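You operate a simulated robot arm through the tools that you are given. There is no shell and no other tool. Be economical: measure what you need, move in short steps, check, and stop when the job is done.

Carry out the task below with a simulated robot arm. There is one attempt and no reset: what you move stays moved.

Task
Slide the herb crusher along the larder end of the side table until it stands next to the rice cake.

It is judged by the outcome, as a careful person would: the job done as asked, and still so three seconds after it is handed in. It fails if anything else is knocked over, pushed out of place, dropped, spilled or broken.

Robot
A 6-joint arm with a two-finger parallel gripper, fixed in place. Base frame: the origin is at the foot of the arm, x ahead of it, y to its left, z up; the work surface is at about z = 0.9. Units: m, degrees, N and s.
With the tool pointing down near the work surface it reaches from about 0.24 to 0.64 m from the base axis. Its first joint turns from -66.0 to 66.0 degrees. Payload 2.7 kg.
The tool frame sits at the grasp point between the pads (the TCP): z along the fingers, y along the line on which they close. The tips reach 0.023 m beyond it. The gripper opens to 0.094 m. The fingers are 0.038 m wide and 0.01 m thick; the gripper's body (0.054 by 0.096 m) begins 0.039 m behind the TCP.
Orientation is told as [roll, pitch, yaw] about the base's x, y, z axes, in that order, counted from this pose: with the fingers straight down and closing along the base's y, the tool's x points along the base's -x, its y along +y and its z along -z.

Tools
- The arm moves only by the tool apply_moves. Its argument "moves" is a list of rows, each an object (a shift or turn left out is 0, a gripper value left out holds the last) with "grip": the closure, from 0 (fully open) to 1 (shut); "delta_pos": the shift along the tool's x, y, z in units of 20 mm (1.0 is 20 mm), a list of three; "rot": the turn, a rotation vector about the tool's x, y, z in units of 4 degrees (1.0 is 4 degrees), a list of three. In form: [{"grip": grip, "delta_pos": [dx, dy, dz], "rot": [rx, ry, rz]}, ...]. A call has 1 to 10 rows; each row shifts and turns the commanded pose from where the row before left it, along the tool's axes as they then stand. A call with a number of a shift or a turn outside -1 to 1 is refused whole. A row lasts 0.2 s, in which the tool goes at most 0.05 m and 8.6 degrees; a call with a longer step from one row to the next is refused whole, and so is a gripper value outside its range. A pose out of reach is approached as far as the arm can. The call stops where the force on the tool passes 40 N (or 10 N more than at its start, if that is more) or the arm is blocked; 0.2 s more then pass. The fingers move at their own pace (about 0.045 m/s each) and stop on an object; they squeeze with about 39 N. The grip force told is the motor's: it shows also when the fingers shut on nothing. Time passes only in rows, and 0.2 s behind the last, so rows that do not move let the fingers close. The reply holds the time, the measured pose of the TCP, the force on the tool along the base axes, the opening and the grip force, in the units named above and with some noise, and new pictures: "views" is both (left out), scene, wrist or none.
- Cameras (640 x 400 px; columns grow to the right, rows downward): "scene" is fixed at [0.0994, -0.4643, 1.4025]; the picture's right is [0.42, -0.91, 0.00], its down [-0.53, -0.25, -0.81] and it looks along [0.74, 0.35, -0.58] (base axes); focal length 360 px, centre (320, 200). "wrist" rides on the gripper at [-0.039, 0, -0.044] in the tool frame; the picture's right is [0.00, -1.00, 0.00], its down [0.97, 0.00, -0.24] and it looks along [0.24, 0.00, 0.97] (tool axes); focal length 218 px, centre (320, 200). There is no depth. A picture from a camera that has moved, and an enlarged one, comes with that camera's place and axes in the base frame and with its lens.
- inspect(camera, box): a new picture of the part [left, top, right, bottom] of that camera's present view, enlarged. The clock stands still meanwhile.
- finish_job(): hands the job in; it is judged then, once.

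Work in short steps. Places have to be worked out from the pictures, the camera data and where the tool is seen: move nearer, look again, correct. Check each grasp and each placing, and mend what went wrong. You have 90 turns and 170 pictures in all, those below and enlarged ones among them. Open the gripper and draw the arm clear of the work before you hand the job in, unless the task says otherwise; then end with one line.

The tools are called after "Emit:" as name(argument=value, ...) on one line, values as JSON. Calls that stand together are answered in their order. apply_moves: Moves the arm, as the interface text tells. Its arguments: {"type":"object","properties":{"moves":{"type":"array"},"views":{"type":"string","enum":["both","scene","wrist","none"]}},"required":["moves"]} The other tools are called the same way: inspect (camera, box) takes an enlarged picture of a part of a camera's view; finish_job () hands the job in.

At the start:

```text
time_s: 0.0
tool_pos: [0.4608, -0.0031, 1.1182]
tool_rot: [0.0, -0.2, -0.1]
force: [-0.2, 0.0, -0.1]
grip_width: 0.0939
grasp_force: 0.1
```

scene: 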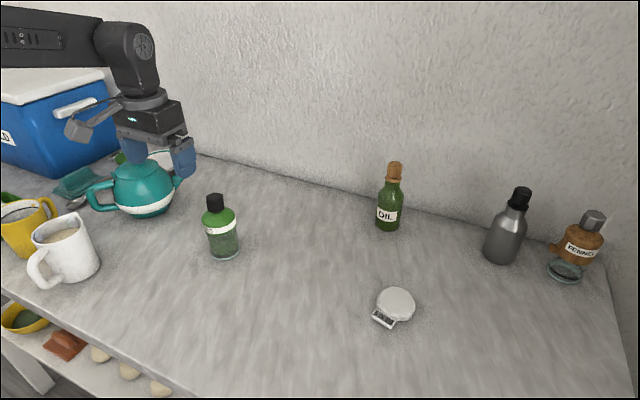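
wrist: 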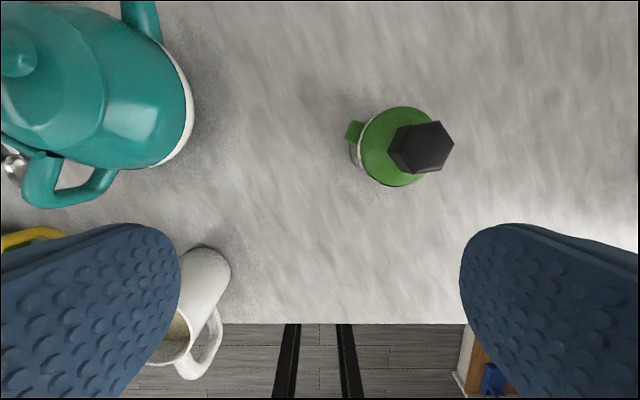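

I'll look closely at the candidates for the herb crusher and the rice cake first.

Emit:
inspect(camera="scene", box=[340, 150, 640, 340])

Emit:
inspect(camera="scene", box=[0, 130, 260, 300])

Emit:
inspect(camera="scene", box=[0, 280, 200, 400])

```text
2.11 times, centred on (490, 245) of scene
camera zoom: at [0.0994, -0.4643, 1.4025], right [0.42, -0.91, 0.0], down [-0.53, -0.25, -0.81], along [0.74, 0.35, -0.58], focal length 758 px, centre (-38, 105)
```

zoom: 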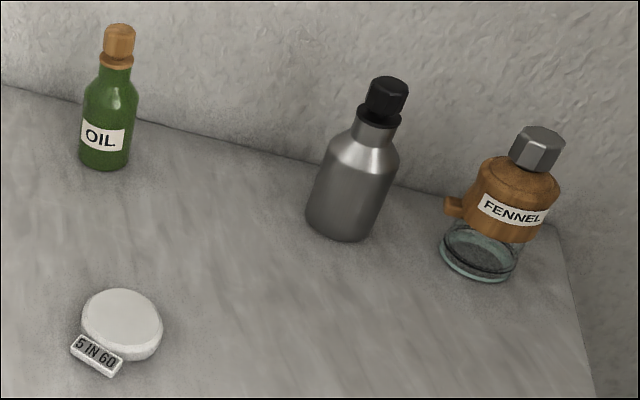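

```text
2.35 times, centred on (130, 215) of scene
camera zoom: at [0.0994, -0.4643, 1.4025], right [0.42, -0.91, 0.0], down [-0.53, -0.25, -0.81], along [0.74, 0.35, -0.58], focal length 848 px, centre (767, 165)
```

zoom: 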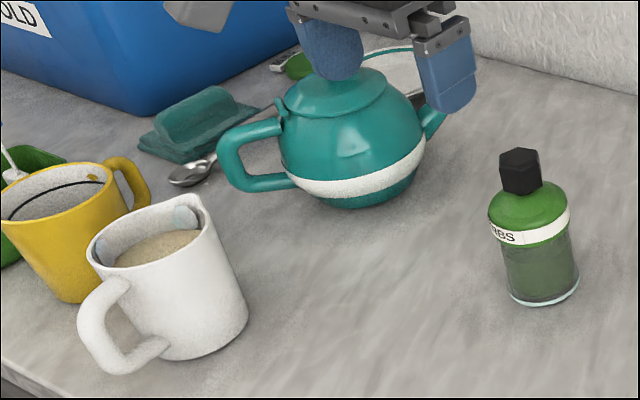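

```text
3.20 times, centred on (100, 340) of scene
camera zoom: at [0.0994, -0.4643, 1.4025], right [0.42, -0.91, 0.0], down [-0.53, -0.25, -0.81], along [0.74, 0.35, -0.58], focal length 1153 px, centre (1024, -248)
```

zoom: 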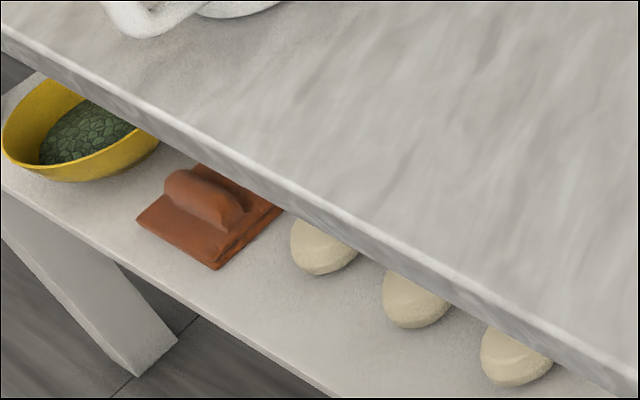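

The green mill labelled "..RBS" is probably the herb crusher. The white "5 IN 60" disc may be a timer, so I'll check both labels and then look for a rice cake at the far left.

Emit:
inspect(camera="scene", box=[365, 280, 425, 335])

Emit:
inspect(camera="scene", box=[0, 140, 110, 240])

Emit:
apply_moves(moves=[{"delta_pos": [0, 0, -1]}, {"delta_pos": [0, 0, -1]}, {"delta_pos": [0, 0, -1]}, {"delta_pos": [0, 0, -1]}, {"delta_pos": [0, 0, -1]}, {"delta_pos": [0, 0, -1]}, {"delta_pos": [0, 0, -1]}])

```text
7.27 times, centred on (395, 308) of scene
camera zoom: at [0.0994, -0.4643, 1.4025], right [0.42, -0.91, 0.0], down [-0.53, -0.25, -0.81], along [0.74, 0.35, -0.58], focal length 2620 px, centre (-226, -582)
```

zoom: 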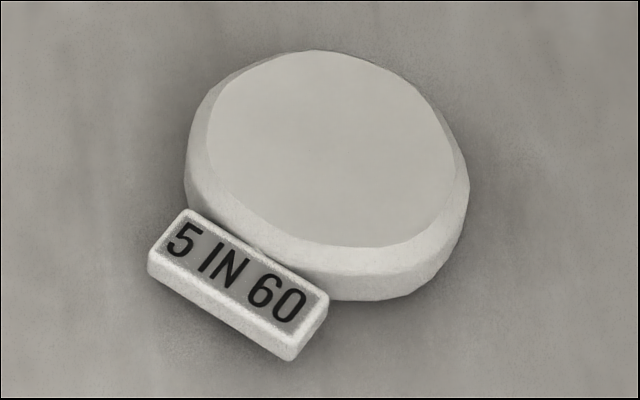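

```text
4.00 times, centred on (55, 190) of scene
camera zoom: at [0.0994, -0.4643, 1.4025], right [0.42, -0.91, 0.0], down [-0.53, -0.25, -0.81], along [0.74, 0.35, -0.58], focal length 1441 px, centre (1380, 240)
```

zoom: 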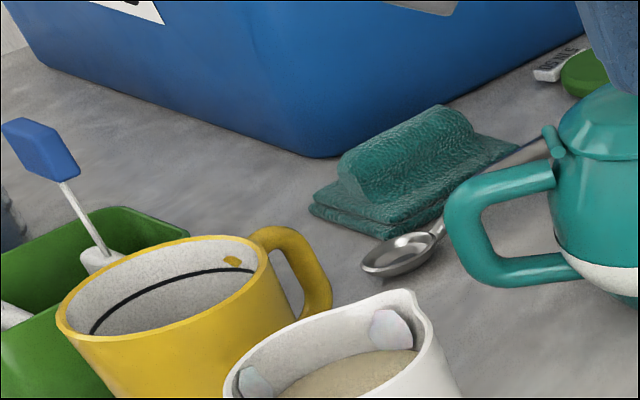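

```text
time_s: 1.6
tool_pos: [0.459, -0.006, 1.2582]
tool_rot: [0.0, 0.0, -0.1]
force: [0.4, 0.2, -0.9]
grip_width: 0.0939
grasp_force: 0.2
camera wrist: at [0.4979, -0.0071, 1.3035], right [0.0, -1.0, 0.0], down [-0.97, 0.0, 0.24], along [-0.24, 0.0, -0.97], focal length 218 px, centre (320, 200)
```

scene: 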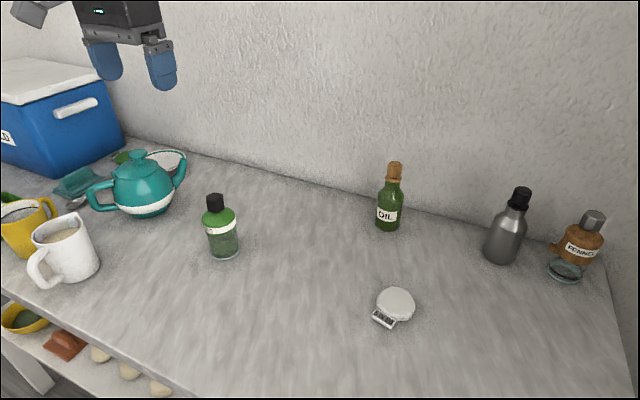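
wrist: 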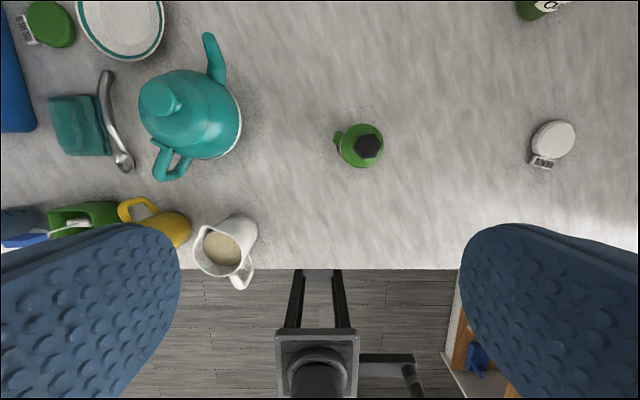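

There's a second, green disc with a label tag beside the plate. I'll read it and the herb label.

Emit:
inspect(camera="wrist", box=[0, 0, 170, 100])

Emit:
inspect(camera="wrist", box=[320, 100, 400, 180])

Emit:
inspect(camera="scene", box=[90, 135, 200, 205])

Emit:
inspect(camera="wrist", box=[510, 100, 600, 180])

```text
3.76 times, centred on (85, 50) of wrist
camera zoom: at [0.4979, -0.0071, 1.3035], right [0.0, -1.0, 0.0], down [-0.97, 0.0, 0.24], along [-0.24, 0.0, -0.97], focal length 822 px, centre (1205, 765)
```

zoom: 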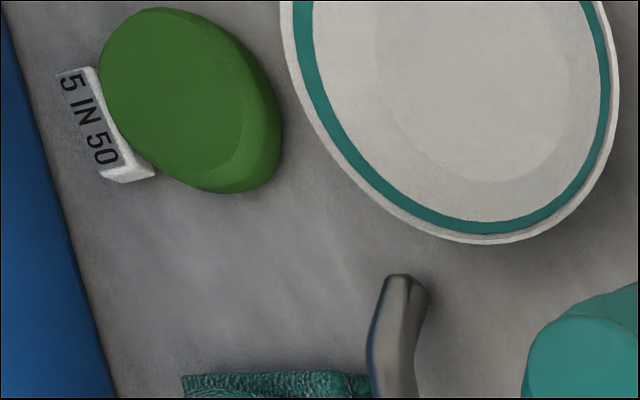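

```text
5.00 times, centred on (360, 140) of wrist
camera zoom: at [0.4979, -0.0071, 1.3035], right [0.0, -1.0, 0.0], down [-0.97, 0.0, 0.24], along [-0.24, 0.0, -0.97], focal length 1091 px, centre (120, 500)
```

zoom: 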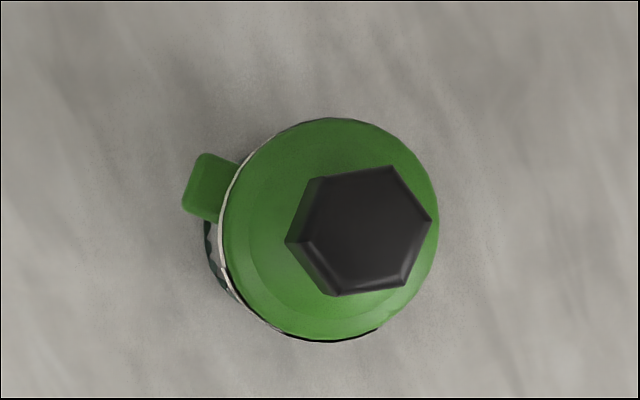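

```text
5.71 times, centred on (145, 170) of scene
camera zoom: at [0.0993, -0.4643, 1.4025], right [0.42, -0.91, 0.0], down [-0.53, -0.25, -0.81], along [0.74, 0.35, -0.58], focal length 2058 px, centre (1320, 371)
```

zoom: 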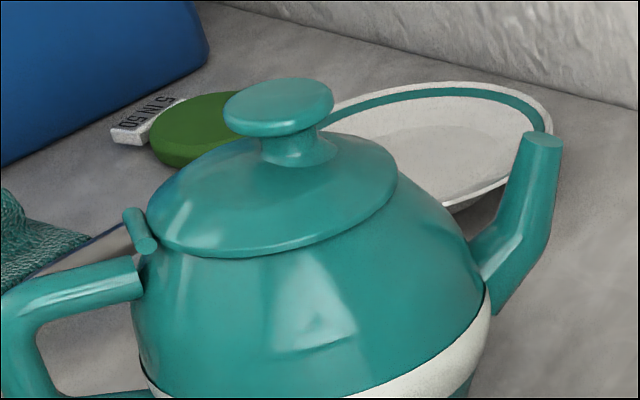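

```text
5.00 times, centred on (555, 140) of wrist
camera zoom: at [0.4979, -0.0071, 1.3035], right [0.0, -1.0, 0.0], down [-0.97, 0.0, 0.24], along [-0.24, 0.0, -0.97], focal length 1091 px, centre (-855, 500)
```

zoom: 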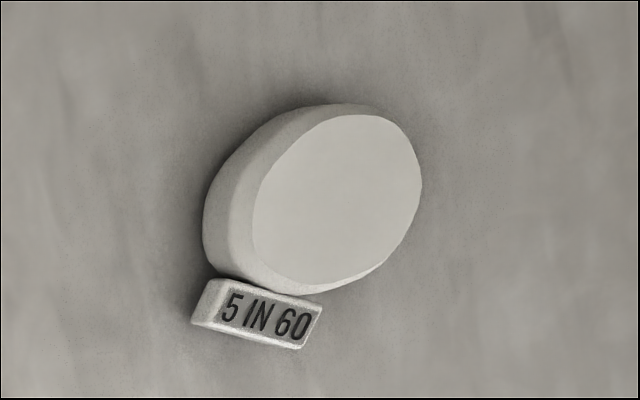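

Neither disc is clearly a rice cake, so I'll survey the right side of the table from above before deciding.

Emit:
apply_moves(moves=[{"delta_pos": [0, -1, 0]}, {"delta_pos": [0, -1, 0]}, {"delta_pos": [0, -1, 0]}, {"delta_pos": [0, -1, 0]}, {"delta_pos": [0, -1, 0]}, {"delta_pos": [0, -1, 0]}, {"delta_pos": [0, -1, 0]}, {"delta_pos": [0, -1, 0]}, {"delta_pos": [0, -1, 0]}, {"delta_pos": [0, -1, 0]}])

```text
time_s: 3.8
tool_pos: [0.4617, -0.2055, 1.2568]
tool_rot: [0.0, 0.0, 0.0]
force: [-0.4, -0.1, 0.5]
grip_width: 0.094
grasp_force: 0.1
camera wrist: at [0.4997, -0.2058, 1.3005], right [0.0, -1.0, 0.0], down [-0.97, 0.0, 0.24], along [-0.24, 0.0, -0.97], focal length 218 px, centre (320, 200)
```

scene: 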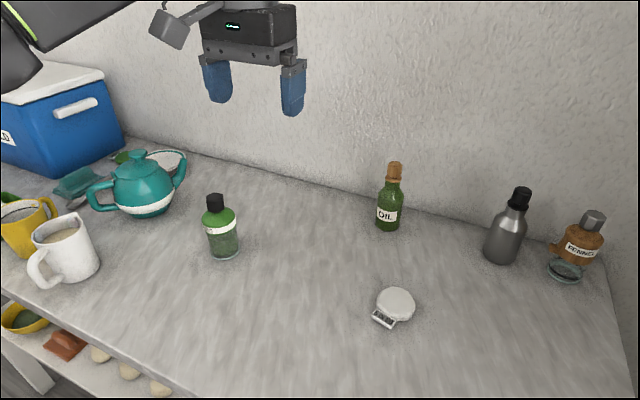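
wrist: 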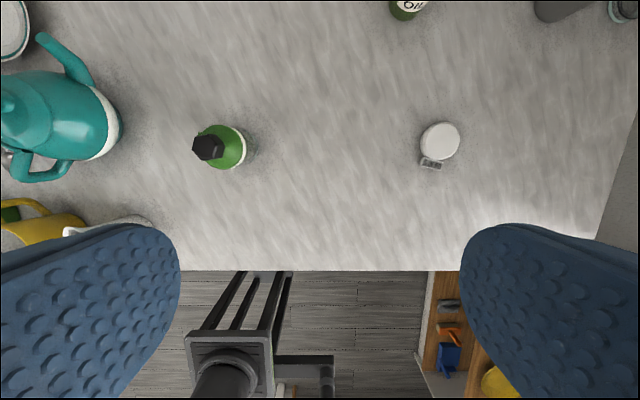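

The right side shows no other round item. I'll enlarge the wooden unit on the floor and the top-right corner.

Emit:
inspect(camera="wrist", box=[410, 260, 530, 400])

Emit:
apply_moves(moves=[{"delta_pos": [0, 1, 0]}, {"delta_pos": [0, 1, 0]}, {"delta_pos": [0, 1, 0]}, {"delta_pos": [0, 1, 0]}, {"delta_pos": [0, 1, 0]}, {"delta_pos": [0, 1, 0]}, {"delta_pos": [0, 1, 0]}, {"delta_pos": [0, 1, 0]}, {"delta_pos": [0, 1, 0]}, {"delta_pos": [0, 1, 0]}], views="none")

Emit:
apply_moves(moves=[{"delta_pos": [0, 1, 0]}, {"delta_pos": [0, 1, 0]}, {"delta_pos": [0, 1, 0]}, {"delta_pos": [0, 1, 0]}, {"delta_pos": [0, 1, 0]}, {"delta_pos": [0, 1, 0]}, {"delta_pos": [0, 1, 0]}, {"delta_pos": [0, 1, 0]}, {"delta_pos": [0, 1, 0]}, {"delta_pos": [0, 1, 0]}], views="wrist")

```text
2.86 times, centred on (470, 330) of wrist
camera zoom: at [0.4997, -0.2058, 1.3005], right [0.0, -1.0, 0.0], down [-0.97, 0.0, 0.24], along [-0.24, 0.0, -0.97], focal length 624 px, centre (-109, -171)
```

zoom: 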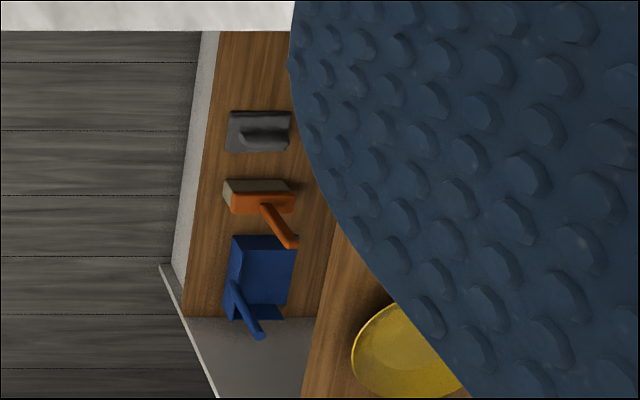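

```text
time_s: 6.0
tool_pos: [0.4612, -0.0022, 1.2576]
tool_rot: [0.0, -0.1, 0.1]
force: [0.2, 0.5, 0.3]
grip_width: 0.0938
grasp_force: 0.0
```

```text
time_s: 8.2
tool_pos: [0.4607, 0.1946, 1.2569]
tool_rot: [0.0, 0.0, 0.0]
force: [0.1, 0.1, 0.4]
grip_width: 0.094
grasp_force: 0.0
camera wrist: at [0.4996, 0.1941, 1.301], right [0.0, -1.0, 0.0], down [-0.97, 0.0, 0.24], along [-0.24, 0.0, -0.97], focal length 218 px, centre (320, 200)
```

wrist: 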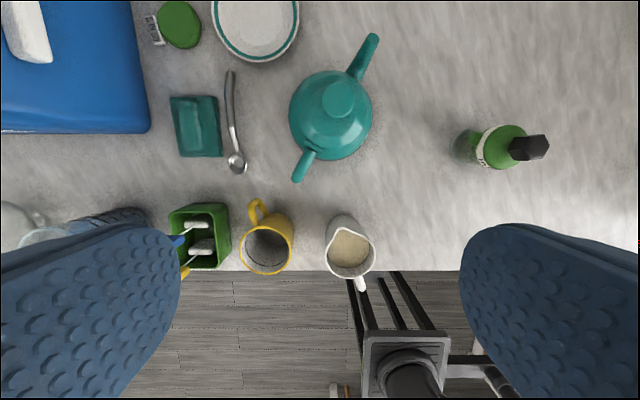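

Working out places from the views: the herbs mill stands at about (0.498, -0.067) with its top at z≈1.025, and the white disc at about (0.51, -0.41). The mill has a tab on its +y side. I'll go above the mill and turn the fingers -71° so they close clear of that tab.

Emit:
apply_moves(moves=[{"delta_pos": [-0.2, -1, 0]}, {"delta_pos": [-0.2, -1, 0]}, {"delta_pos": [-0.2, -1, 0]}, {"delta_pos": [-0.2, -1, 0]}, {"delta_pos": [-0.2, -1, 0]}, {"delta_pos": [-0.2, -1, 0]}, {"delta_pos": [-0.2, -1, 0]}, {"delta_pos": [-0.2, -1, 0]}, {"delta_pos": [-0.2, -1, 0]}, {"delta_pos": [0, -1, 0]}], views="none")

Emit:
apply_moves(moves=[{"delta_pos": [0, -1, 0]}, {"delta_pos": [0, -1, 0]}, {"delta_pos": [0, -1, 0]}, {"rot": [0, 0, -1]}, {"rot": [0, 0, -1]}, {"rot": [0, 0, -1]}, {"rot": [0, 0, -1]}, {"rot": [0, 0, -1]}, {"rot": [0, 0, -1]}, {"rot": [0, 0, -1]}], views="none")

Emit:
apply_moves(moves=[{"rot": [0, 0, -1]}, {"rot": [0, 0, -1]}, {"rot": [0, 0, -1]}, {"rot": [0, 0, -1]}, {"rot": [0, 0, -1]}, {"rot": [0, 0, -1]}, {"rot": [0, 0, -1]}, {"rot": [0, 0, -1]}, {"rot": [0, 0, -1]}, {"rot": [0, 0, -1]}])

```text
time_s: 10.4
tool_pos: [0.4967, -0.003, 1.2556]
tool_rot: [0.0, -0.1, 0.0]
force: [-0.5, -0.7, 0.0]
grip_width: 0.094
grasp_force: 0.1
```

```text
time_s: 12.6
tool_pos: [0.4961, -0.0634, 1.2586]
tool_rot: [0.0, -0.1, 28.1]
force: [0.7, -1.0, 0.0]
grip_width: 0.094
grasp_force: 0.1
```

```text
time_s: 14.8
tool_pos: [0.4971, -0.0626, 1.2576]
tool_rot: [-0.1, 0.1, 68.0]
force: [0.1, -0.1, 0.9]
grip_width: 0.094
grasp_force: 0.0
camera wrist: at [0.5108, -0.0283, 1.3017], right [0.93, -0.37, 0.0], down [-0.36, -0.9, 0.24], along [-0.09, -0.22, -0.97], focal length 218 px, centre (320, 200)
```

scene: 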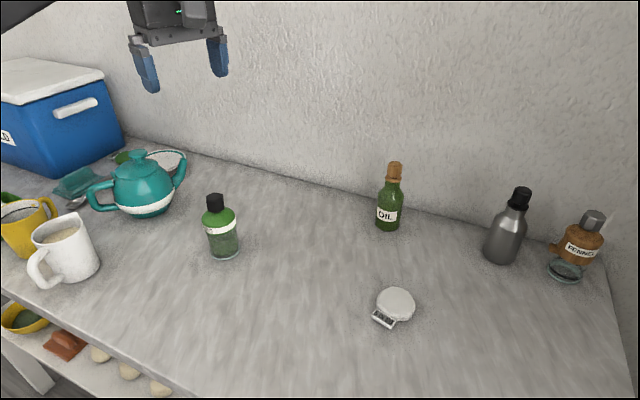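
wrist: 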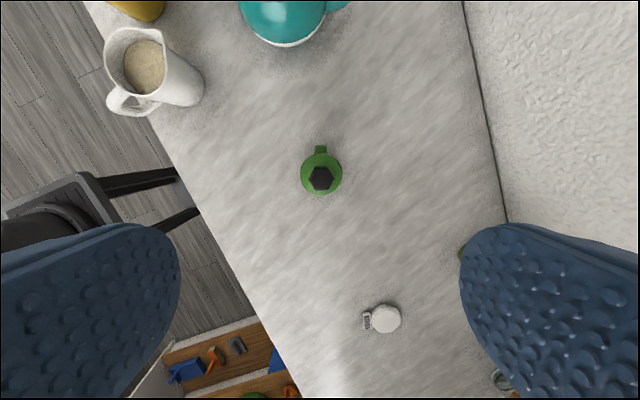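

The cap is on the tool axis and the tab lines up between the fingers. I'll descend with a small correction, stopping above the cap to check.

Emit:
apply_moves(moves=[{"delta_pos": [0.2, 0, 1]}, {"delta_pos": [0, 0, 1]}, {"delta_pos": [0, 0, 1]}, {"delta_pos": [0, 0, 1]}, {"delta_pos": [0, 0, 1]}, {"delta_pos": [0, 0, 1]}, {"delta_pos": [0, 0, 1]}, {"delta_pos": [0, 0, 1]}, {"delta_pos": [0, 0, 1]}, {"delta_pos": [0, 0, 0.5]}])

```text
time_s: 17.0
tool_pos: [0.4944, -0.0716, 1.0652]
tool_rot: [0.0, 0.0, 68.0]
force: [-0.4, 0.6, 0.1]
grip_width: 0.0941
grasp_force: 0.0
camera wrist: at [0.5089, -0.035, 1.1102], right [0.93, -0.37, 0.0], down [-0.36, -0.9, 0.24], along [-0.09, -0.22, -0.97], focal length 218 px, centre (320, 200)
```

scene: 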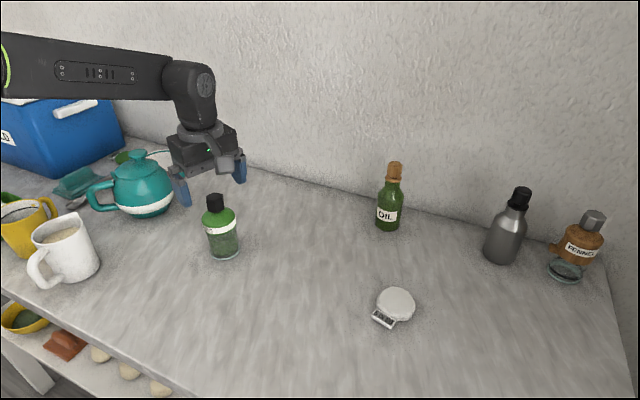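
wrist: 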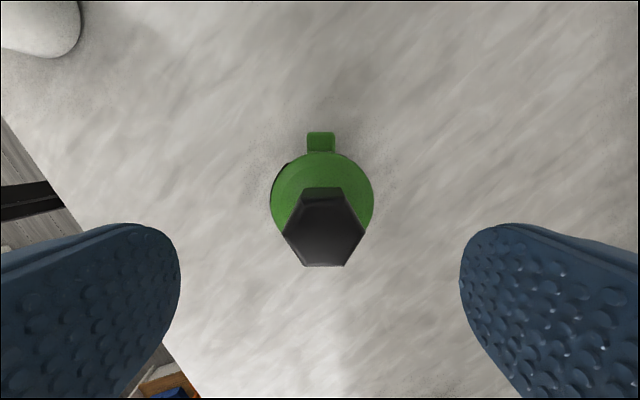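

The mill centre sits about 8 mm behind the tool axis, so I'll correct that and lower to about z 1.003.

Emit:
apply_moves(moves=[{"delta_pos": [-0.4, 0, 0]}, {"delta_pos": [0, 0, 0.6]}, {"delta_pos": [0, 0, 0.6]}, {"delta_pos": [0, 0, 0.6]}, {"delta_pos": [0, 0, 0.6]}, {"delta_pos": [0, 0, 0.6]}, {}])

```text
time_s: 18.6
tool_pos: [0.4978, -0.0611, 1.0066]
tool_rot: [0.0, 0.0, 67.9]
force: [0.0, -0.8, 0.0]
grip_width: 0.0937
grasp_force: 0.0
camera wrist: at [0.5124, -0.0259, 1.0518], right [0.93, -0.37, 0.0], down [-0.36, -0.9, 0.24], along [-0.09, -0.22, -0.97], focal length 218 px, centre (320, 200)
```

scene: 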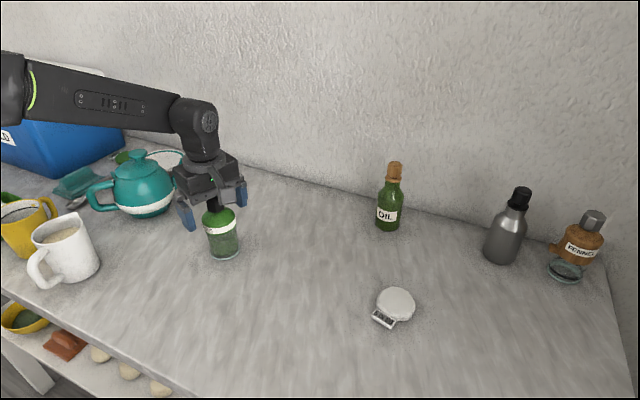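
wrist: 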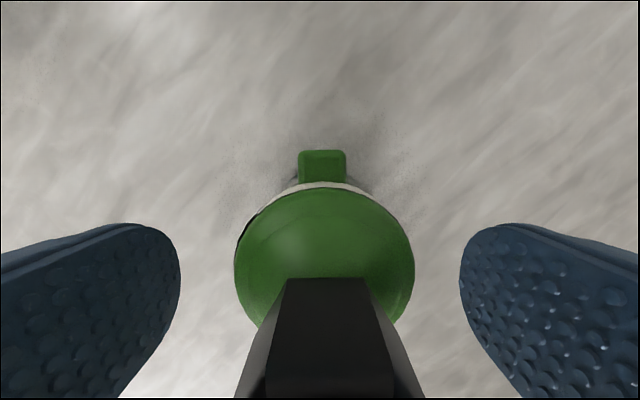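

I'll zoom in to check how the fingers sit against the head and label.

Emit:
inspect(camera="scene", box=[160, 150, 270, 270])

```text
3.33 times, centred on (215, 210) of scene
camera zoom: at [0.0994, -0.4643, 1.4025], right [0.42, -0.91, 0.0], down [-0.53, -0.25, -0.81], along [0.74, 0.35, -0.58], focal length 1201 px, centre (670, 167)
```

zoom: 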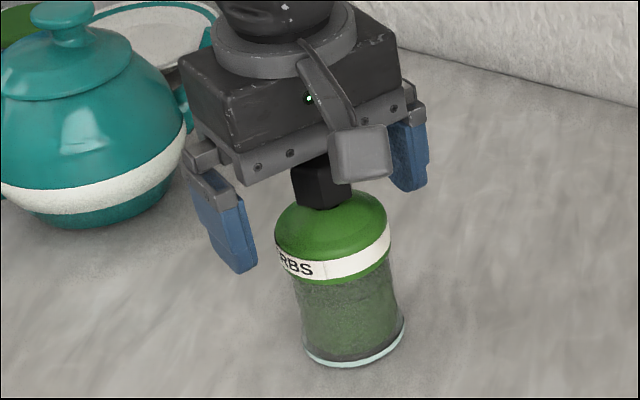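

The tips are at label height. I'll lower 4 mm more, watching the force, and then close.

Emit:
apply_moves(moves=[{"delta_pos": [0, 0, 0.2]}, {}], views="none")

Emit:
apply_moves(moves=[{"grip": 1}, {"grip": 1}, {"grip": 1}, {"grip": 1}, {"grip": 1}])

```text
time_s: 19.2
tool_pos: [0.498, -0.0601, 1.0039]
tool_rot: [0.0, 0.0, 68.2]
force: [0.2, 0.3, 0.7]
grip_width: 0.0939
grasp_force: 0.0
```

```text
time_s: 20.4
tool_pos: [0.4979, -0.0608, 1.0034]
tool_rot: [0.1, 0.0, 68.0]
force: [-0.2, -0.8, 1.1]
grip_width: 0.0587
grasp_force: 39.5
camera wrist: at [0.5124, -0.0251, 1.048], right [0.93, -0.37, 0.0], down [-0.36, -0.9, 0.24], along [-0.09, -0.22, -0.97], focal length 218 px, centre (320, 200)
```

scene: 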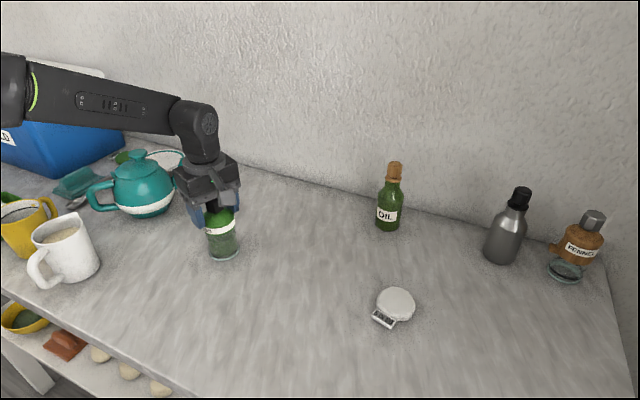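
wrist: 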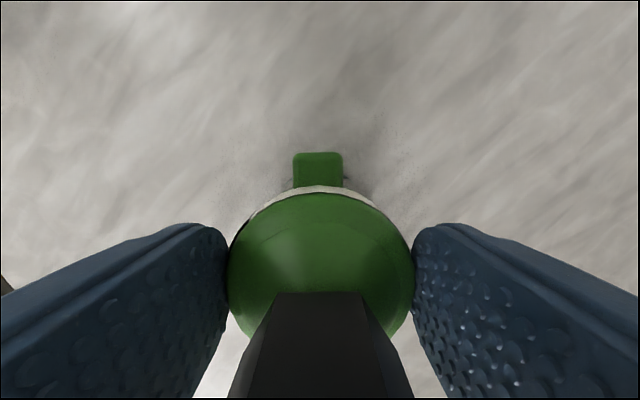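

The grip is firm, 59 mm wide. I'll slide along -y at constant height.

Emit:
apply_moves(moves=[{"delta_pos": [0.37, -0.15, 0]}, {"delta_pos": [0.742, -0.3, 0]}, {"delta_pos": [0.742, -0.3, 0]}, {"delta_pos": [0.742, -0.3, 0]}, {"delta_pos": [0.742, -0.3, 0]}, {"delta_pos": [0.742, -0.3, 0]}, {"delta_pos": [0.742, -0.3, 0]}, {"delta_pos": [0.742, -0.3, 0]}, {"delta_pos": [0.742, -0.3, 0]}, {"delta_pos": [0.37, -0.15, 0]}])

```text
time_s: 22.6
tool_pos: [0.4975, -0.2045, 1.0046]
tool_rot: [-0.1, 0.0, 68.1]
force: [-1.0, 4.9, 12.7]
grip_width: 0.059
grasp_force: 39.1
camera wrist: at [0.5121, -0.1679, 1.0479], right [0.93, -0.37, 0.0], down [-0.36, -0.9, 0.24], along [-0.09, -0.22, -0.97], focal length 218 px, centre (320, 200)
```

scene: 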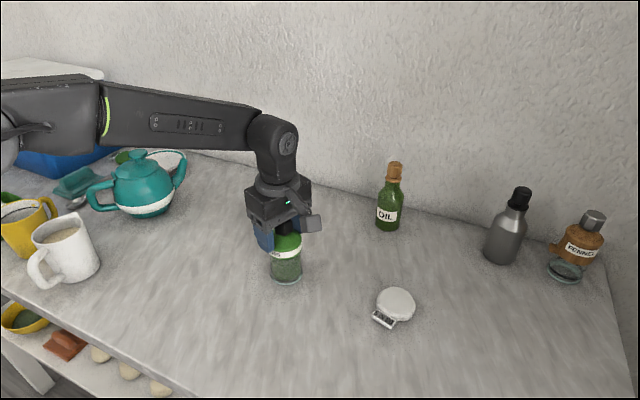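
wrist: 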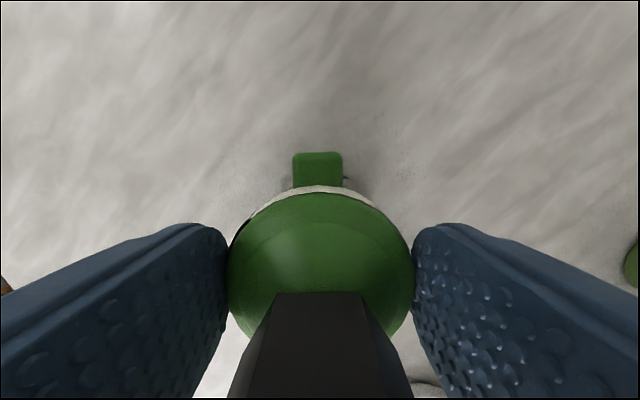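

It is sliding well, with the grip unchanged. I'll go on to about y = -0.30 and re-check the gap.

Emit:
apply_moves(moves=[{"delta_pos": [0.37, -0.15, 0]}, {"delta_pos": [0.72, -0.35, 0]}, {"delta_pos": [0.72, -0.35, 0]}, {"delta_pos": [0.72, -0.35, 0]}, {"delta_pos": [0.72, -0.35, 0]}, {"delta_pos": [0.72, -0.35, 0]}, {"delta_pos": [0.37, -0.15, 0]}])

Emit:
inspect(camera="scene", box=[270, 220, 430, 340])

```text
time_s: 24.2
tool_pos: [0.5032, -0.2992, 1.0038]
tool_rot: [-0.1, 0.0, 68.1]
force: [0.8, 4.1, 11.5]
grip_width: 0.0588
grasp_force: 39.3
camera wrist: at [0.5168, -0.2638, 1.0478], right [0.93, -0.37, 0.0], down [-0.36, -0.9, 0.24], along [-0.09, -0.22, -0.97], focal length 218 px, centre (320, 200)
```

scene: 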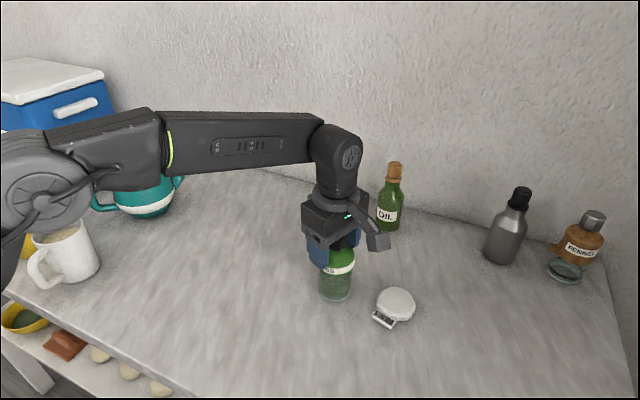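
wrist: 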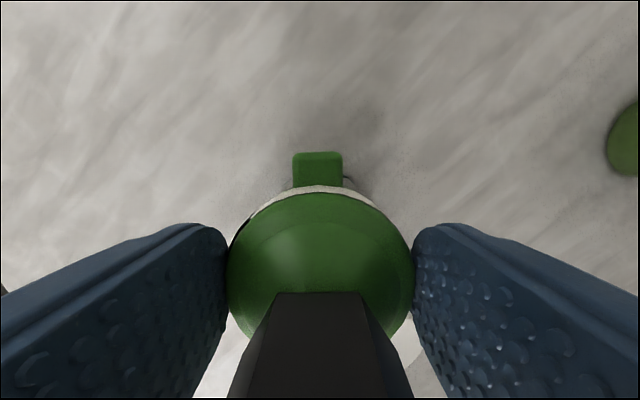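

```text
3.33 times, centred on (350, 280) of scene
camera zoom: at [0.0992, -0.4641, 1.4026], right [0.42, -0.91, 0.0], down [-0.53, -0.25, -0.81], along [0.74, 0.35, -0.58], focal length 1201 px, centre (220, -67)
```

zoom: 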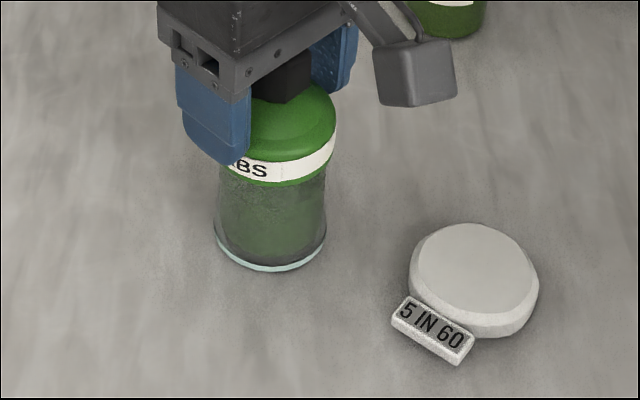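

The gap to the disc is about 45–50 mm. I'll slide another 33 mm, leaving roughly 15 mm and no contact.

Emit:
apply_moves(moves=[{"delta_pos": [0.37, -0.17, 0]}, {"delta_pos": [0.42, -0.19, 0]}, {"delta_pos": [0.42, -0.19, 0]}, {"delta_pos": [0.3, -0.13, 0]}, {}], views="none")

Emit:
inspect(camera="scene", box=[280, 220, 440, 340])

```text
time_s: 25.4
tool_pos: [0.5052, -0.3317, 1.004]
tool_rot: [-0.1, -0.1, 67.9]
force: [-1.0, 3.1, 6.0]
grip_width: 0.0586
grasp_force: 38.8
```

```text
3.33 times, centred on (360, 280) of scene
camera zoom: at [0.0992, -0.4642, 1.4026], right [0.42, -0.91, 0.0], down [-0.53, -0.25, -0.81], along [0.74, 0.35, -0.58], focal length 1201 px, centre (187, -67)
```

zoom: 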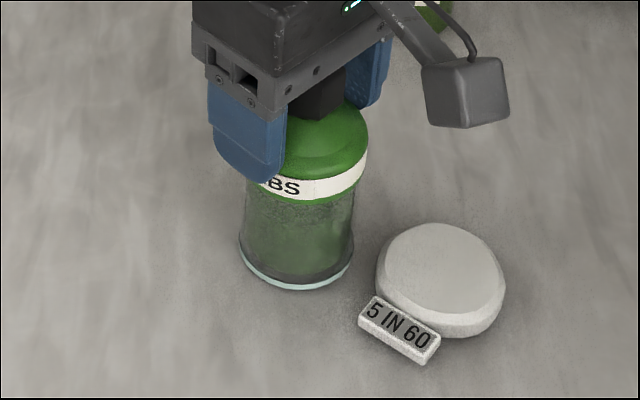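

The mill now stands about 1–1.5 cm from the disc without touching it. I'll release and rise straight up.

Emit:
apply_moves(moves=[{"grip": 0}, {"grip": 0}, {"grip": 0}, {"grip": 0}, {"delta_pos": [0, 0, -0.5]}, {"delta_pos": [0, 0, -1]}, {"delta_pos": [0, 0, -1]}, {"delta_pos": [0, 0, -1]}, {"delta_pos": [0, 0, -1]}, {"delta_pos": [0, 0, -1]}], views="none")

Emit:
apply_moves(moves=[{"delta_pos": [0, 0, -1]}, {"delta_pos": [0, 0, -1]}, {"delta_pos": [0, 0, -1]}, {"delta_pos": [-1, 0, 0]}, {"delta_pos": [-1, 0, 0]}, {"delta_pos": [-1, 0, 0]}, {"delta_pos": [-1, 0, 0]}, {"delta_pos": [-1, 0, 0]}])

```text
time_s: 27.6
tool_pos: [0.5014, -0.3301, 1.1123]
tool_rot: [0.0, 0.0, 68.1]
force: [0.3, 0.0, -0.4]
grip_width: 0.0939
grasp_force: 0.2
out of reach, approached as far as the arm can: row 10
```

```text
time_s: 29.4
tool_pos: [0.5197, -0.2277, 1.1637]
tool_rot: [-0.1, 0.0, 68.0]
force: [0.9, 0.4, 0.0]
grip_width: 0.0941
grasp_force: 0.2
out of reach, approached as far as the arm can: row 1, 2, 3
camera wrist: at [0.5328, -0.1922, 1.207], right [0.93, -0.37, 0.0], down [-0.36, -0.9, 0.24], along [-0.09, -0.22, -0.97], focal length 218 px, centre (320, 200)
```

scene: 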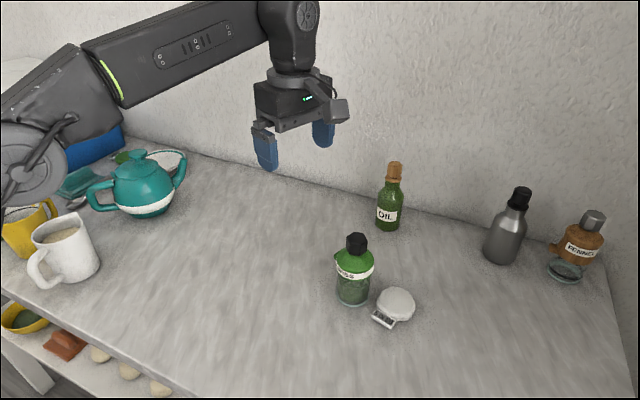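
wrist: 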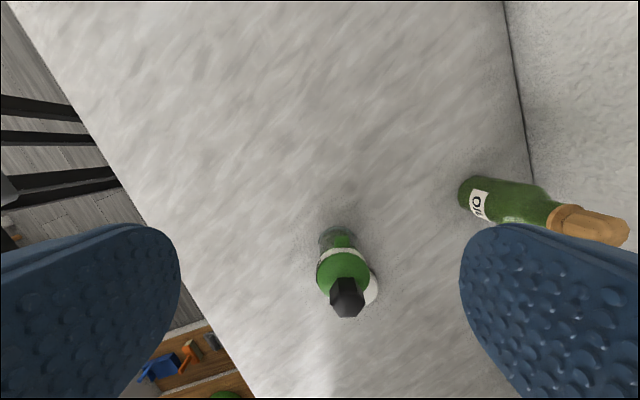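

The mill is upright beside the disc, the arm is clear and the gripper is open, and nothing else has moved. I'm handing it in.

Emit:
finish_job()

```text
The job is handed in.
```

I slid the herb crusher (the green mill labelled HERBS) about 27 cm along the table; it now stands upright about 1 cm from the white round disc marked "5 IN 60", but taking that disc as the rice cake was my judgement because nothing on the table is labelled as one, and likewise I took the right-hand side (oil and fennel) as the larder end.
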